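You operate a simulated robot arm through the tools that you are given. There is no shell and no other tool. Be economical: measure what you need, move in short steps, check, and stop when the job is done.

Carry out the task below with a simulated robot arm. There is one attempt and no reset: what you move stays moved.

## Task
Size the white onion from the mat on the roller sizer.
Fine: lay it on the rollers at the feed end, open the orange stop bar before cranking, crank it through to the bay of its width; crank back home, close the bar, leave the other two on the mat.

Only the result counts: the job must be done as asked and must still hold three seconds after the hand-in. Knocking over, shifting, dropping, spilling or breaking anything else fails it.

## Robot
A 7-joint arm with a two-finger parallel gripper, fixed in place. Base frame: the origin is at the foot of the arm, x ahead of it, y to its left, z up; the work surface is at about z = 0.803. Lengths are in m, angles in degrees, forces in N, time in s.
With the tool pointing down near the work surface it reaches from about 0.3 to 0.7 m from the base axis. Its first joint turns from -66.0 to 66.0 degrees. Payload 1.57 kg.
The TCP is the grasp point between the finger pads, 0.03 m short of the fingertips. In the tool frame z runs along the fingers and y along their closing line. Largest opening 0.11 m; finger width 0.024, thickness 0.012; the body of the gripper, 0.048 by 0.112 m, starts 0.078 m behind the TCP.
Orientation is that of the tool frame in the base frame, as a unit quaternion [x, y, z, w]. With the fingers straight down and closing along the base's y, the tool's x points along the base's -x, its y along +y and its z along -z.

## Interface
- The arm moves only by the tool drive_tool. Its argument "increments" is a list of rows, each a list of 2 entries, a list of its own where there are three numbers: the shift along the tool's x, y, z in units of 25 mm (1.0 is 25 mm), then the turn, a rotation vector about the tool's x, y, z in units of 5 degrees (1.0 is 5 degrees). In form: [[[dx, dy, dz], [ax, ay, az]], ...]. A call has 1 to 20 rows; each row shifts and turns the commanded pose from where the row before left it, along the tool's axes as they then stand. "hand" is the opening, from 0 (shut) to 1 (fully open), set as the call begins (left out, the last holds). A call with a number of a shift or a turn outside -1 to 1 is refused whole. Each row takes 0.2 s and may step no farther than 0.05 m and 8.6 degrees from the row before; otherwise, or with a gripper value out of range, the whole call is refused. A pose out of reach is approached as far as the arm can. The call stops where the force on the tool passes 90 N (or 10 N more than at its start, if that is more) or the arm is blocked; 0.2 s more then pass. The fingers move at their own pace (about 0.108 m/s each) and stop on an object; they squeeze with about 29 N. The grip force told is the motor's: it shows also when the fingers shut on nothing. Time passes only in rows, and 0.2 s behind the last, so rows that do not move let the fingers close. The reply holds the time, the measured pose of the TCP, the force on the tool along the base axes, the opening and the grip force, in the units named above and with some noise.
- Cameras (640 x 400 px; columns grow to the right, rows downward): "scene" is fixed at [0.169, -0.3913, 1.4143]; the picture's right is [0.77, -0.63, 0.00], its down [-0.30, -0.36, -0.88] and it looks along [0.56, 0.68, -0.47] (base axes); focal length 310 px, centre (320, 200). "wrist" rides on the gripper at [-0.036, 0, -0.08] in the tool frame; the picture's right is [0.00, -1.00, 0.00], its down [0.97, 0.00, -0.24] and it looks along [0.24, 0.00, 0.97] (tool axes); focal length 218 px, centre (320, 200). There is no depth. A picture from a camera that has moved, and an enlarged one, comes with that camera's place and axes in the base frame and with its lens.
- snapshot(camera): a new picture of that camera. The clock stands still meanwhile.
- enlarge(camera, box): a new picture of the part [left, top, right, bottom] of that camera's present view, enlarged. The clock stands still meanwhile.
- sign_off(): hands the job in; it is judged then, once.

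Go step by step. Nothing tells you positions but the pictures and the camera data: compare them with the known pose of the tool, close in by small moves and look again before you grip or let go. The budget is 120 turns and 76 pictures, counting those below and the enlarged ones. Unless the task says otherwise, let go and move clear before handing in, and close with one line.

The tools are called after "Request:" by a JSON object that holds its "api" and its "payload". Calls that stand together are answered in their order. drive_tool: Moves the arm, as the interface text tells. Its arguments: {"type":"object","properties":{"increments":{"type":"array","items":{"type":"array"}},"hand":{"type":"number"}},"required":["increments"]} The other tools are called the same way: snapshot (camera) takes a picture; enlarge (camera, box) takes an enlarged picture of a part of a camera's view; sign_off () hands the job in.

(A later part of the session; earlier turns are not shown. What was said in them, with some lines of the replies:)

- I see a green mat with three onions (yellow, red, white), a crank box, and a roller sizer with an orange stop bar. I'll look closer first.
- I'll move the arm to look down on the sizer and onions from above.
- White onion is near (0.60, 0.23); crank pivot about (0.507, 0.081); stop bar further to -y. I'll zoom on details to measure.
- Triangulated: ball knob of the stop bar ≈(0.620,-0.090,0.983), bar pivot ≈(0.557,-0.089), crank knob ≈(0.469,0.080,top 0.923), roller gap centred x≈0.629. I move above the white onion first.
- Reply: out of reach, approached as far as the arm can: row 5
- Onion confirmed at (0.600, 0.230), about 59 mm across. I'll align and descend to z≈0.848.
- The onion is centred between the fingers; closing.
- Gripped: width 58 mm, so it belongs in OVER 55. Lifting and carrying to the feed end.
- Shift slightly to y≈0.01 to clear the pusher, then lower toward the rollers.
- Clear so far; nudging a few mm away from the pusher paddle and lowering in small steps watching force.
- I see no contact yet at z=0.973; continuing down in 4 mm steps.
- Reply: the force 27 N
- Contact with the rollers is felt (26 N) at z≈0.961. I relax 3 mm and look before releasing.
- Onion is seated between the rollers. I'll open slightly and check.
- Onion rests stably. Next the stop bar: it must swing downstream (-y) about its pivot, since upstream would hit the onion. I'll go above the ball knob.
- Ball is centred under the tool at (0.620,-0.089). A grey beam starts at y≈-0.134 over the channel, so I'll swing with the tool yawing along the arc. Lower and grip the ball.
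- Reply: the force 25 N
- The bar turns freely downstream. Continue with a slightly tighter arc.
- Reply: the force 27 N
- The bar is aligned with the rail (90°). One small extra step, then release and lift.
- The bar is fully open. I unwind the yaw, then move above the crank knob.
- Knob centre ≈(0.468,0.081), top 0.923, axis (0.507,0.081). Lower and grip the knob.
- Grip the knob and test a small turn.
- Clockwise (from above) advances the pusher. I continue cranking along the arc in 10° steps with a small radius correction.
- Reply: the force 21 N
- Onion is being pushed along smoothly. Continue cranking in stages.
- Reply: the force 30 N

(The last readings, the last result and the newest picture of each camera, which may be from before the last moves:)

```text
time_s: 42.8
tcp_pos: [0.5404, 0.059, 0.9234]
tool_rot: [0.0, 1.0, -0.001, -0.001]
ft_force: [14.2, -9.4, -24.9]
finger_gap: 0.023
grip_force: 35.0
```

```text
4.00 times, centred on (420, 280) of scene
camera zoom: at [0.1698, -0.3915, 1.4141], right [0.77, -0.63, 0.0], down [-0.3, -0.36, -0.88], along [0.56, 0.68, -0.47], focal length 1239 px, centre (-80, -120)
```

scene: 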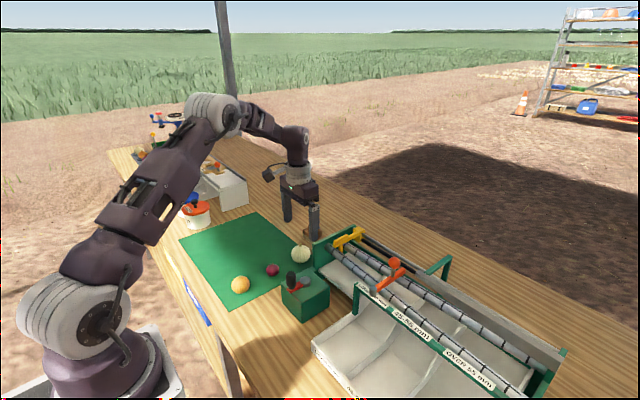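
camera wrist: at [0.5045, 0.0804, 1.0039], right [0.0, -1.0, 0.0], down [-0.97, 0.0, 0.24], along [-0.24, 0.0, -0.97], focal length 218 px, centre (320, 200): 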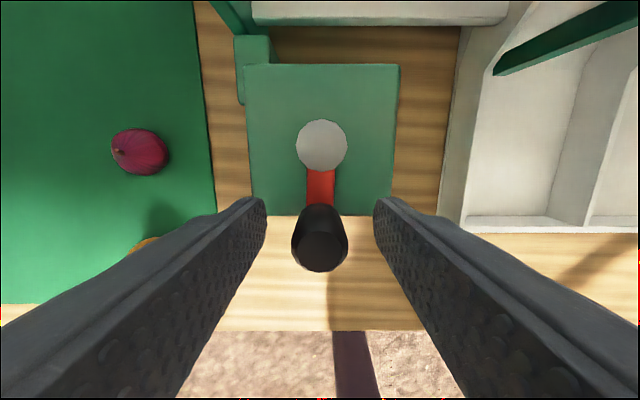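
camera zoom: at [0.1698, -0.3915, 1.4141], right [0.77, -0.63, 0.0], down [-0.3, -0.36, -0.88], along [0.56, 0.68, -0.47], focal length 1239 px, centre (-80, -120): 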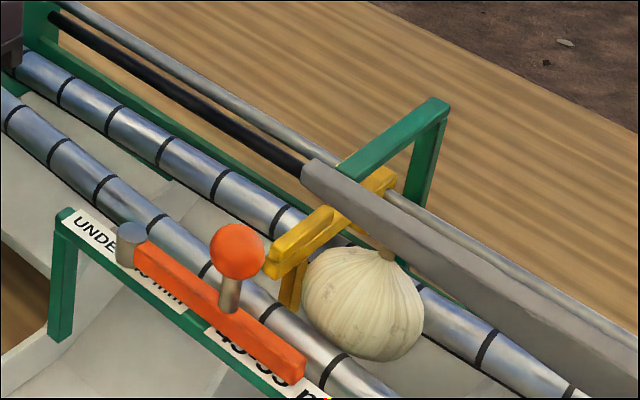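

Request:
{"api": "drive_tool", "payload": {"increments": [[[0.16, -0.22, 0], [0, 0, 0]], [[0.196, -0.189, 0], [0, 0, 0]], [[0.225, -0.152, 0], [0, 0, 0]]]}}

Request:
{"api": "enlarge", "payload": {"camera": "scene", "box": [340, 230, 500, 330]}}

```text
time_s: 43.6
tcp_pos: [0.5279, 0.046, 0.9248]
tool_rot: [0.0, 1.0, 0.001, 0.002]
ft_force: [11.3, -17.6, 19.9]
finger_gap: 0.0234
grip_force: 35.2
```

```text
4.00 times, centred on (420, 280) of scene
camera zoom: at [0.1689, -0.3918, 1.4141], right [0.77, -0.63, 0.0], down [-0.3, -0.36, -0.88], along [0.56, 0.68, -0.47], focal length 1239 px, centre (-80, -120)
```

zoom: 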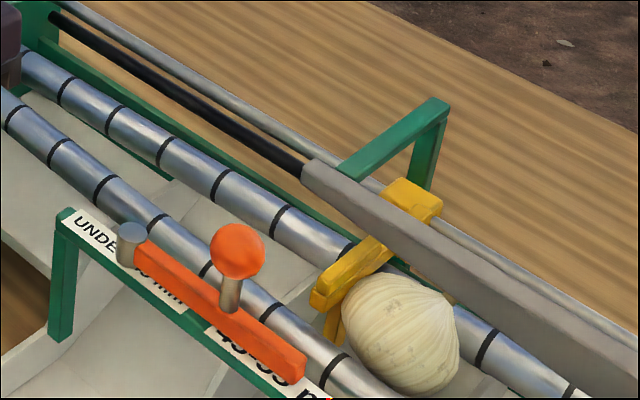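

Request:
{"api": "drive_tool", "payload": {"increments": [[[0.24, -0.15, 0], [0, 0, 0]], [[0.264, -0.066, 0], [0, 0, 0]], [[0.271, -0.019, 0], [0, 0, 0]]]}}

Request:
{"api": "enlarge", "payload": {"camera": "scene", "box": [340, 230, 540, 355]}}

```text
time_s: 44.4
tcp_pos: [0.5052, 0.0405, 0.9234]
tool_rot: [0.0, 1.0, 0.001, -0.001]
ft_force: [0.7, -9.0, 24.2]
finger_gap: 0.0228
grip_force: 35.6
```

```text
3.20 times, centred on (440, 292) of scene
camera zoom: at [0.1686, -0.3915, 1.4143], right [0.77, -0.63, 0.0], down [-0.3, -0.36, -0.88], along [0.56, 0.68, -0.47], focal length 991 px, centre (-64, -96)
```

zoom: 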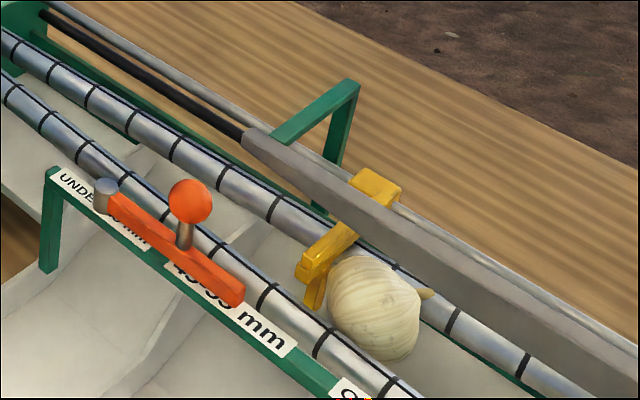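

Request:
{"api": "drive_tool", "payload": {"increments": [[[0.27, 0.028, 0], [0, 0, 0]], [[0.261, 0.075, 0], [0, 0, 0]]]}}

Request:
{"api": "enlarge", "payload": {"camera": "scene", "box": [380, 250, 540, 350]}}

```text
time_s: 45.0
tcp_pos: [0.493, 0.0431, 0.9237]
tool_rot: [0.001, 1.0, -0.001, -0.004]
ft_force: [-5.6, -18.6, 7.5]
finger_gap: 0.0228
grip_force: 35.2
```

```text
4.00 times, centred on (460, 300) of scene
camera zoom: at [0.1687, -0.3918, 1.4142], right [0.77, -0.63, 0.0], down [-0.3, -0.36, -0.88], along [0.56, 0.68, -0.47], focal length 1239 px, centre (-240, -200)
```

zoom: 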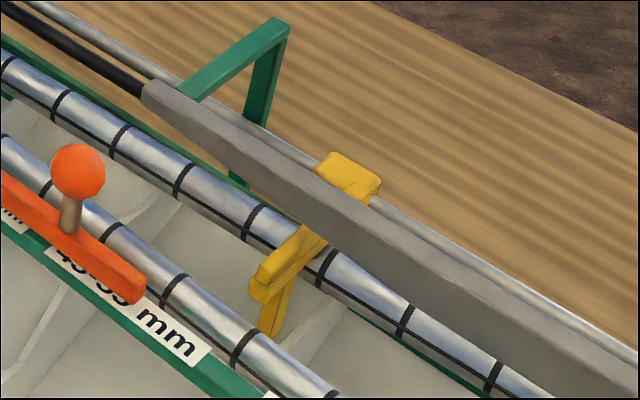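

The onion has dropped through. Checking which bay.

Request:
{"api": "snapshot", "payload": {"camera": "scene"}}

Request:
{"api": "enlarge", "payload": {"camera": "scene", "box": [300, 260, 524, 400]}}

```text
32 pictures are left
```

scene: 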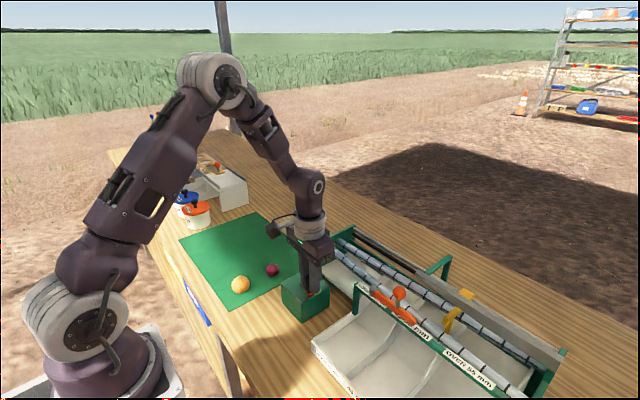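

```text
2.86 times, centred on (412, 330) of scene
camera zoom: at [0.1687, -0.3918, 1.4142], right [0.77, -0.63, 0.0], down [-0.3, -0.36, -0.88], along [0.56, 0.68, -0.47], focal length 885 px, centre (57, -171)
```

zoom: 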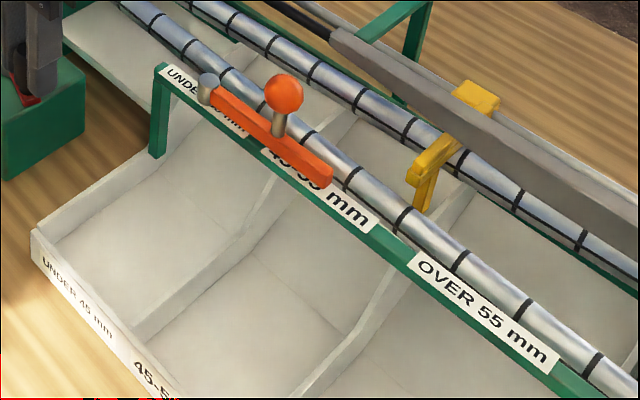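

The onion isn't in the UNDER or 45–55 trays, and the pusher is at the OVER 55 divider, so it should be in OVER 55 (front part is out of frame). I'll crank back and verify later with the wrist camera.

Request:
{"api": "drive_tool", "payload": {"increments": [[[-0.261, -0.075, 0], [0, 0, 0]], [[-0.27, -0.028, 0], [0, 0, 0]], [[-0.271, 0.019, 0], [0, 0, 0]], [[-0.264, 0.066, 0], [0, 0, 0]], [[-0.24, 0.15, 0], [0, 0, 0]], [[-0.225, 0.152, 0], [0, 0, 0]], [[-0.196, 0.189, 0], [0, 0, 0]], [[-0.16, 0.22, 0], [0, 0, 0]], [[-0.119, 0.244, 0], [0, 0, 0]], [[-0.075, 0.261, 0], [0, 0, 0]], [[-0.028, 0.27, 0], [0, 0, 0]]]}}

Request:
{"api": "drive_tool", "payload": {"increments": [[[0.019, 0.271, 0], [0, 0, 0]], [[0.066, 0.264, 0], [0, 0, 0]], [[0.111, 0.248, 0], [0, 0, 0]], [[0.152, 0.225, 0], [0, 0, 0]], [[0.189, 0.196, 0], [0, 0, 0]], [[0.22, 0.16, 0], [0, 0, 0]], [[0.244, 0.119, 0], [0, 0, 0]], [[0.261, 0.075, 0], [0, 0, 0]], [[0.27, 0.028, 0], [0, 0, 0]], [[0.271, -0.019, 0], [0, 0, 0]]]}}

Request:
{"api": "enlarge", "payload": {"camera": "scene", "box": [240, 210, 480, 360]}}

```text
time_s: 47.4
tcp_pos: [0.5459, 0.0794, 0.9238]
tool_rot: [0.0, 1.0, 0.0, -0.002]
ft_force: [-9.0, 0.3, -2.2]
finger_gap: 0.0226
grip_force: 35.0
```

```text
time_s: 49.6
tcp_pos: [0.5027, 0.1201, 0.9244]
tool_rot: [0.0, 1.0, -0.001, 0.0]
ft_force: [1.4, -7.3, -20.8]
finger_gap: 0.0226
grip_force: 35.1
```

```text
2.67 times, centred on (360, 285) of scene
camera zoom: at [0.1693, -0.3914, 1.4142], right [0.77, -0.63, 0.0], down [-0.3, -0.36, -0.88], along [0.56, 0.68, -0.47], focal length 826 px, centre (213, -27)
```

zoom: 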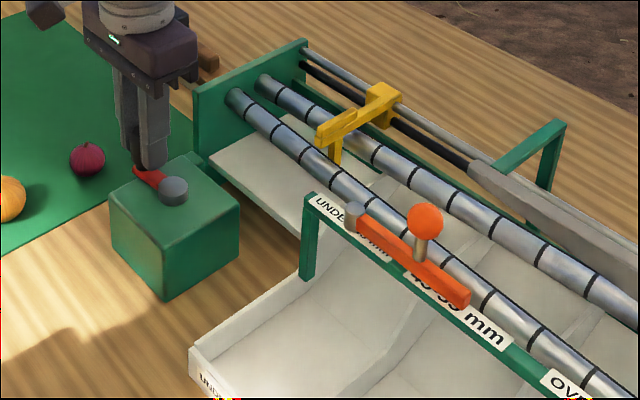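

Returning well; continue to home.

Request:
{"api": "drive_tool", "payload": {"increments": [[[0.264, -0.066, 0], [0, 0, 0]], [[0.248, -0.111, 0], [0, 0, 0]], [[0.225, -0.152, 0], [0, 0, 0]], [[0.196, -0.189, 0], [0, 0, 0]], [[0.16, -0.22, 0], [0, 0, 0]], [[0.119, -0.244, 0], [0, 0, 0]], [[0.075, -0.261, 0], [0, 0, 0]], [[0.028, -0.2, 0], [0, 0, 0]], [[0, 0, 0], [0, 0, 0]]]}}

Request:
{"api": "enlarge", "payload": {"camera": "scene", "box": [240, 220, 400, 320]}}

```text
time_s: 51.6
tcp_pos: [0.468, 0.0826, 0.9244]
tool_rot: [0.0, 1.0, -0.001, -0.001]
ft_force: [-24.8, 0.9, 16.0]
finger_gap: 0.0224
grip_force: 34.8
```

```text
4.00 times, centred on (320, 270) of scene
camera zoom: at [0.1681, -0.3913, 1.4144], right [0.77, -0.63, 0.0], down [-0.3, -0.36, -0.88], along [0.56, 0.68, -0.47], focal length 1239 px, centre (320, -80)
```

zoom: 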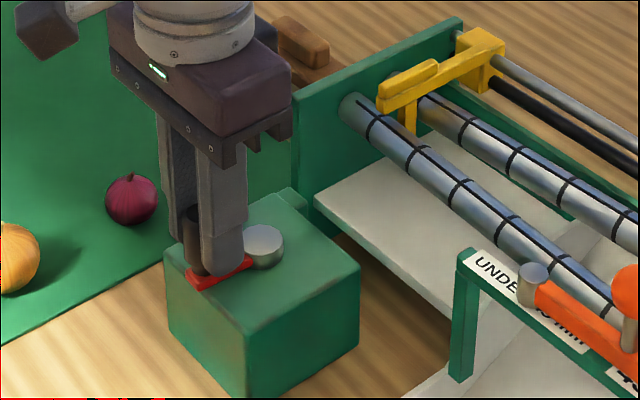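

Almost home; push lightly to the end stop.

Request:
{"api": "drive_tool", "payload": {"increments": [[[-0.06, -0.1, 0], [0, 0, 0]], [[0, -0.1, 0], [0, 0, 0]], [[0, 0, 0], [0, 0, 0]]]}}

Request:
{"api": "enlarge", "payload": {"camera": "scene", "box": [240, 220, 400, 320]}}

```text
time_s: 52.4
tcp_pos: [0.469, 0.0798, 0.9248]
tool_rot: [-0.001, 1.0, 0.0, -0.001]
ft_force: [-29.0, 20.3, -3.1]
finger_gap: 0.0227
grip_force: 35.1
```

```text
4.00 times, centred on (320, 270) of scene
camera zoom: at [0.1683, -0.3908, 1.4145], right [0.77, -0.63, 0.0], down [-0.3, -0.37, -0.88], along [0.56, 0.68, -0.47], focal length 1239 px, centre (320, -80)
```

zoom: 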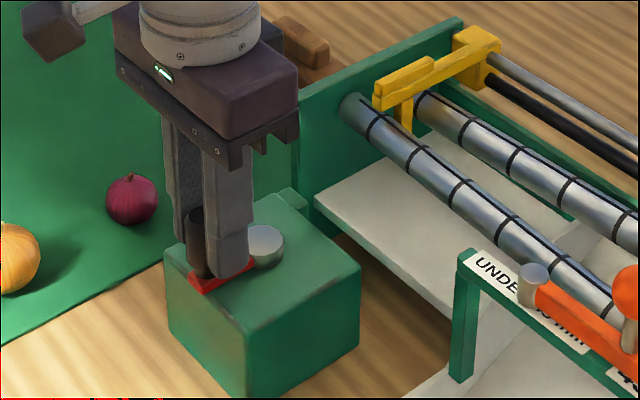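

Home stop reached. Relax the strain, release, and lift; then move to view the OVER 55 bay.

Request:
{"api": "drive_tool", "payload": {"increments": [[[0.12, 0.08, 0], [0, 0, 0]], [[0, 0, 0], [0, 0, 0]]]}}

Request:
{"api": "drive_tool", "payload": {"hand": 0.5, "increments": [[[0, 0, 0], [0, 0, 0]], [[0, 0, 0], [0, 0, 0]], [[0, 0, -0.5], [0, 0, 0]], [[0, 0, -1], [0, 0, 0]], [[0, 0, -1], [0, 0, 0]], [[0, 0, -1], [0, 0, 0]], [[0, 0, -1], [0, 0, 0]], [[0, 0, -1], [0, 0, 0]], [[0, 0, -0.5], [0, 0, 0]]]}}

Request:
{"api": "enlarge", "payload": {"camera": "scene", "box": [240, 220, 400, 320]}}

```text
time_s: 53.0
tcp_pos: [0.4689, 0.0804, 0.9237]
tool_rot: [0.0, 1.0, -0.001, 0.001]
ft_force: [-2.8, 2.8, -28.6]
finger_gap: 0.0225
grip_force: 34.9
```

```text
time_s: 55.0
tcp_pos: [0.4669, 0.0807, 1.0753]
tool_rot: [0.0, 1.0, -0.001, -0.001]
ft_force: [-0.7, -0.1, 0.0]
finger_gap: 0.0547
grip_force: 0.0
```

```text
4.00 times, centred on (320, 270) of scene
camera zoom: at [0.169, -0.3913, 1.4143], right [0.77, -0.63, 0.0], down [-0.3, -0.36, -0.88], along [0.56, 0.68, -0.47], focal length 1239 px, centre (320, -80)
```

zoom: 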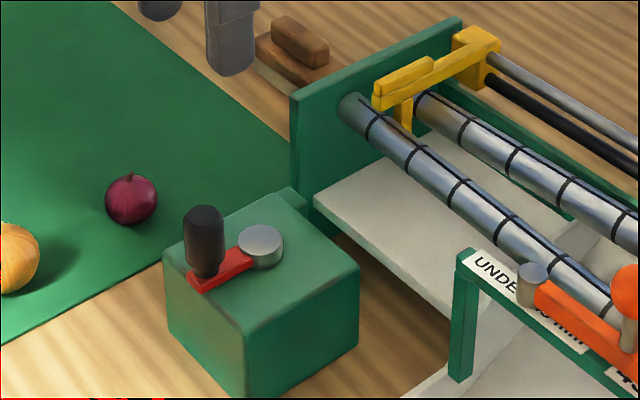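

Crank is home. Moving back toward the stop bar knob and looking at the bays.

Request:
{"api": "drive_tool", "payload": {"increments": [[[-0.4, -1, 0], [0, 0, 0]], [[-0.4, -1, 0], [0, 0, 0]], [[-0.4, -1, 0], [0, 0, 0]], [[-0.4, -1, 0], [0, 0, 0]], [[-0.4, -1, 0], [0, 0, 0]], [[-0.4, -1, 0], [0, 0, 0]], [[-0.4, -1, 0], [0, 0, 0]], [[-0.4, -1, 0], [0, 0, 0]], [[-0.38, -1, 0], [0, 0, 0]], [[0, -0.23, 0], [0, 0, 0]]]}}

Request:
{"api": "snapshot", "payload": {"camera": "wrist"}}

```text
time_s: 57.2
tcp_pos: [0.5556, -0.1514, 1.0738]
tool_rot: [0.0, 1.0, 0.0, 0.0]
ft_force: [0.6, 0.6, -0.6]
finger_gap: 0.0552
grip_force: 0.1
```

```text
26 pictures are left
camera wrist: at [0.5911, -0.1518, 1.1548], right [0.0, -1.0, 0.0], down [-0.97, 0.0, 0.24], along [-0.24, 0.0, -0.97], focal length 218 px, centre (320, 200)
```

wrist: 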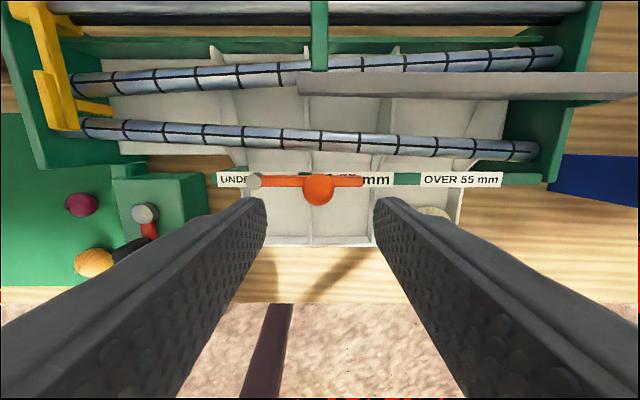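

The white onion lies in the OVER 55 bay. Now close the bar: yaw 95°, descend on the ball knob.

Request:
{"api": "drive_tool", "payload": {"increments": [[[-0.08, 0, 0], [0, 0, 1]], [[0, 0, 0], [0, 0, 1]], [[0, 0, 0], [0, 0, 1]], [[0, 0, 0], [0, 0, 1]], [[0, 0, 0], [0, 0, 1]], [[0, 0, 0], [0, 0, 1]], [[0, 0, 0], [0, 0, 1]], [[0, 0, 0], [0, 0, 1]], [[0, 0, 0], [0, 0, 1]], [[0, 0, 0], [0, 0, 1]], [[0, 0, 0], [0, 0, 1]], [[0, 0, 0], [0, 0, 1]], [[0, 0, 0], [0, 0, 1]], [[0, 0, 0], [0, 0, 1]], [[0, 0, 0], [0, 0, 1]], [[0, 0, 0], [0, 0, 1]], [[0, 0, 0], [0, 0, 1]], [[0, 0, 0], [0, 0, 1]]]}}

Request:
{"api": "drive_tool", "payload": {"increments": [[[0, 0, 1], [0, 0, 0]], [[0, 0, 1], [0, 0, 0]], [[0, 0, 1], [0, 0, 0]], [[0, 0, 0.35], [0, 0, 0]], [[0, 0, 0], [0, 0, 0]]]}}

Request:
{"api": "enlarge", "payload": {"camera": "scene", "box": [320, 210, 480, 310]}}

Request:
{"api": "snapshot", "payload": {"camera": "wrist"}}

```text
time_s: 61.0
tcp_pos: [0.5579, -0.1495, 1.0742]
tool_rot: [0.708, 0.707, 0.0, 0.0]
ft_force: [-0.4, 0.5, 0.4]
finger_gap: 0.0548
grip_force: 0.0
```

```text
time_s: 62.2
tcp_pos: [0.5579, -0.1522, 0.9897]
tool_rot: [0.707, 0.707, 0.0, 0.0]
ft_force: [0.1, -0.4, -0.3]
finger_gap: 0.0551
grip_force: 0.1
```

```text
4.00 times, centred on (400, 260) of scene
camera zoom: at [0.169, -0.3913, 1.4143], right [0.77, -0.63, 0.0], down [-0.3, -0.36, -0.88], along [0.56, 0.68, -0.47], focal length 1239 px, centre (0, -40)
```

zoom: 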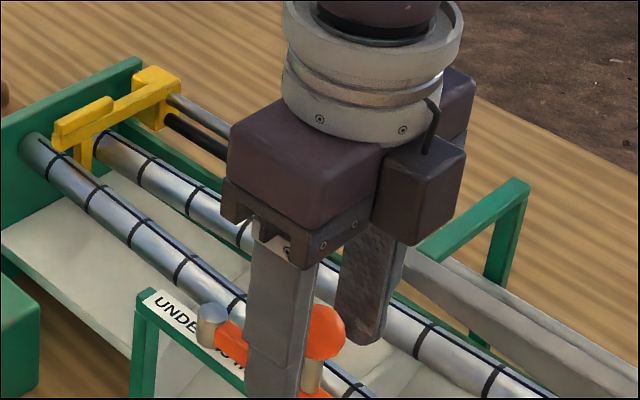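

```text
24 pictures are left
camera wrist: at [0.5582, -0.1869, 1.0704], right [-1.0, 0.0, 0.0], down [0.0, 0.97, 0.24], along [0.0, 0.24, -0.97], focal length 218 px, centre (320, 200)
```

wrist: 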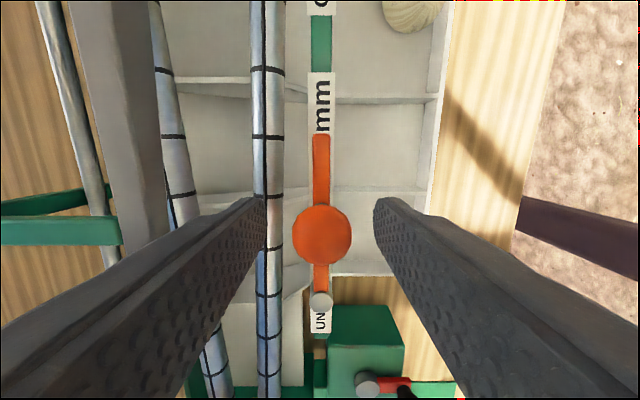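

Ball centred; grip and swing the bar back.

Request:
{"api": "drive_tool", "payload": {"hand": 0, "increments": [[[0, 0, 0], [0, 0, 0]], [[0, 0, 0], [0, 0, 0]], [[0, 0, 0], [0, 0, 0]]]}}

Request:
{"api": "drive_tool", "payload": {"increments": [[[0.01, 0.21, 0], [0, 0, -1]], [[0.01, 0.21, 0], [0, 0, -1]], [[0.01, 0.21, 0], [0, 0, -1]], [[0.01, 0.21, 0], [0, 0, -1]], [[0.01, 0.21, 0], [0, 0, -1]], [[0.01, 0.21, 0], [0, 0, -1]]]}}

```text
time_s: 63.0
tcp_pos: [0.5587, -0.1503, 0.9897]
tool_rot: [0.708, 0.707, 0.0, 0.0]
ft_force: [-0.8, -0.7, -3.2]
finger_gap: 0.0253
grip_force: 36.5
```

```text
time_s: 64.4
tcp_pos: [0.5878, -0.1437, 0.9912]
tool_rot: [0.5, 0.866, 0.0, 0.0]
ft_force: [2.8, 1.7, 0.7]
finger_gap: 0.0251
grip_force: 36.6
```

Request:
{"api": "drive_tool", "payload": {"increments": [[[0.01, 0.21, 0], [0, 0, -1]], [[0.01, 0.21, 0], [0, 0, -1]], [[0.01, 0.21, 0], [0, 0, -1]], [[0.01, 0.21, 0], [0, 0, -1]], [[0.01, 0.21, 0], [0, 0, -1]], [[0.01, 0.21, 0], [0, 0, -1]]]}}

Request:
{"api": "drive_tool", "payload": {"increments": [[[0.01, 0.21, 0], [0, 0, -1]], [[0.01, 0.21, 0], [0, 0, -1]], [[0.01, 0.21, 0], [0, 0, -1]], [[0.01, 0.21, 0], [0, 0, -1]], [[0.01, 0.21, 0], [0, 0, -1]]]}}

Request:
{"api": "enlarge", "payload": {"camera": "scene", "box": [320, 210, 480, 310]}}

```text
time_s: 65.8
tcp_pos: [0.6109, -0.1207, 0.9905]
tool_rot: [0.258, 0.966, 0.001, 0.001]
ft_force: [12.0, -5.7, -2.8]
finger_gap: 0.025
grip_force: 36.7
```

```text
time_s: 67.0
tcp_pos: [0.6193, -0.0966, 0.9909]
tool_rot: [0.043, 0.999, 0.0, 0.001]
ft_force: [23.4, -2.5, 0.5]
finger_gap: 0.0248
grip_force: 37.0
```

```text
4.00 times, centred on (400, 260) of scene
camera zoom: at [0.1697, -0.3914, 1.4142], right [0.77, -0.63, 0.0], down [-0.3, -0.36, -0.88], along [0.56, 0.68, -0.47], focal length 1239 px, centre (0, -40)
```

zoom: 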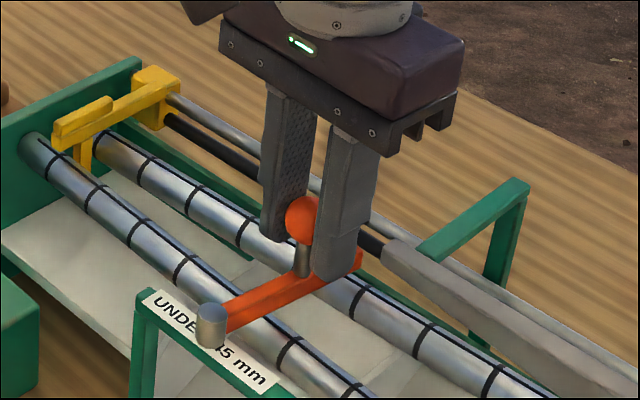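

A little further to the original closed position (y≈-0.089), feeling for the stop.

Request:
{"api": "drive_tool", "payload": {"increments": [[[-0.08, 0.21, 0], [0, 0, -1]], [[0, 0.1, 0], [0, 0, 0]], [[0, 0.08, 0], [0, 0, 0]], [[0, 0, 0], [0, 0, 0]]]}}

```text
time_s: 68.0
tcp_pos: [0.6199, -0.0866, 0.9902]
tool_rot: [0.001, 1.0, -0.002, -0.001]
ft_force: [-5.0, -10.8, 3.5]
finger_gap: 0.0251
grip_force: 36.4
```

Request:
{"api": "drive_tool", "payload": {"hand": 0.5, "increments": [[[0, -0.04, 0], [0, 0, 0]], [[0, 0, 0], [0, 0, 0]], [[0, 0, 0], [0, 0, 0]], [[0, 0, -0.5], [0, 0, 0]], [[0, 0, -1], [0, 0, 0]], [[0, 0, -1], [0, 0, 0]], [[0, 0, -1], [0, 0, 0]], [[0, 0, -0.5], [0, 0, 0]], [[0, 0, 0], [0, 0, 0]]]}}

Request:
{"api": "snapshot", "payload": {"camera": "wrist"}}

Request:
{"api": "enlarge", "payload": {"camera": "scene", "box": [270, 210, 430, 310]}}

```text
time_s: 70.0
tcp_pos: [0.6199, -0.0865, 1.0911]
tool_rot: [0.0, 1.0, 0.0, 0.001]
ft_force: [-0.1, 0.4, 0.4]
finger_gap: 0.055
grip_force: 0.1
```

```text
22 pictures are left
camera wrist: at [0.6556, -0.088, 1.1709], right [0.0, -1.0, 0.0], down [-0.97, 0.0, 0.24], along [-0.24, 0.0, -0.97], focal length 218 px, centre (320, 200)
```

wrist: 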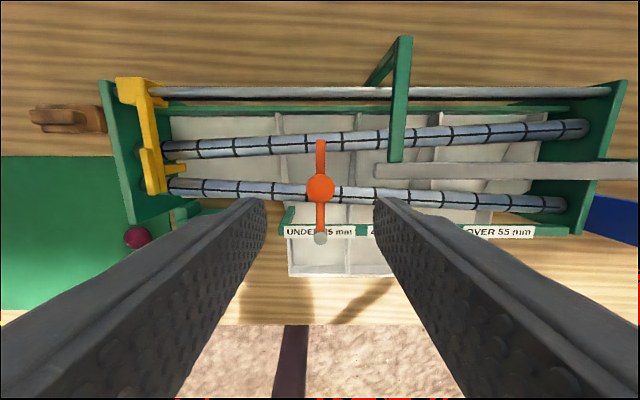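

```text
4.00 times, centred on (350, 260) of scene
camera zoom: at [0.169, -0.3913, 1.4143], right [0.77, -0.63, 0.0], down [-0.3, -0.36, -0.88], along [0.56, 0.68, -0.47], focal length 1239 px, centre (200, -40)
```

zoom: 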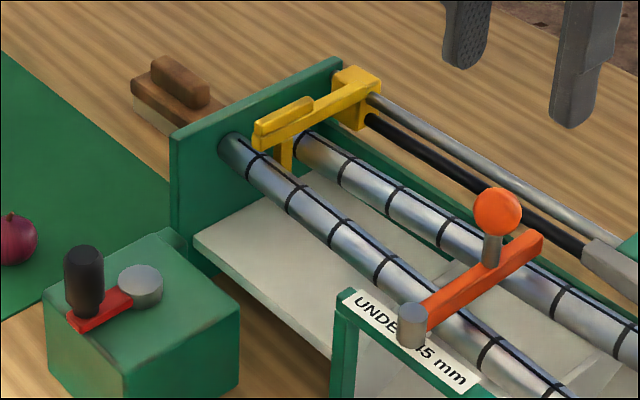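

Bar, pusher and crank match their starting positions. One retreat move and a last look at the OVER 55 bay.

Request:
{"api": "drive_tool", "payload": {"hand": 1, "increments": [[[1, -1, -1], [0, 0, 0]], [[1, -1, -1], [0, 0, 0]], [[1, -1, 0], [0, 0, 0]], [[1, -1, 0], [0, 0, 0]], [[1, -1, 0], [0, 0, 0]], [[1, 0, 0], [0, 0, 0]], [[0, 0, 0], [0, 0, 0]]]}}

Request:
{"api": "snapshot", "payload": {"camera": "wrist"}}

Request:
{"api": "snapshot", "payload": {"camera": "scene"}}

```text
time_s: 71.6
tcp_pos: [0.4711, -0.2114, 1.1404]
tool_rot: [-0.002, 1.0, 0.0, -0.001]
ft_force: [-0.7, 0.1, 0.0]
finger_gap: 0.1101
grip_force: 0.0
```

```text
20 pictures are left
camera wrist: at [0.5064, -0.2136, 1.2207], right [0.0, -1.0, 0.0], down [-0.97, 0.0, 0.24], along [-0.24, 0.0, -0.97], focal length 218 px, centre (320, 200)
```

wrist: 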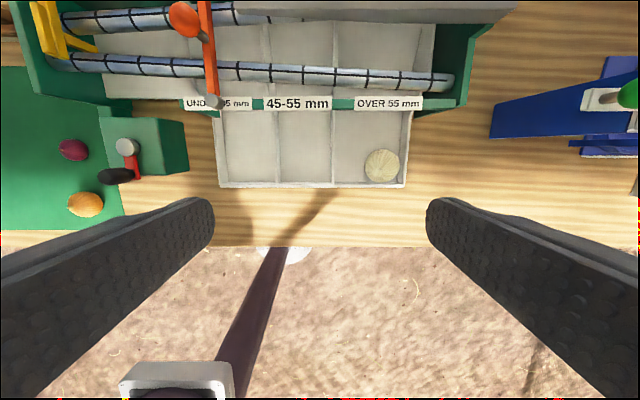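

```text
19 pictures are left
```

scene: 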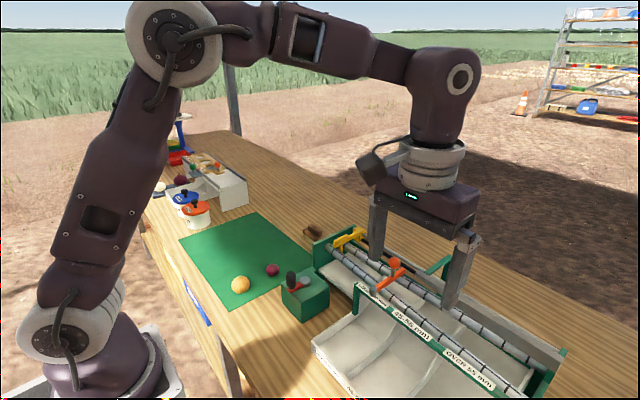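

The white onion is in the OVER 55 bay, the bar is closed, the crank is home and the other two onions are on the mat. Handing in.

Request:
{"api": "sign_off", "payload": {}}

```text
The job is handed in.
```

The white onion measured 58 mm in the gripper and now lies in the OVER 55 mm bay; the crank is home, the stop bar is closed, and the other two onions are still on the mat.
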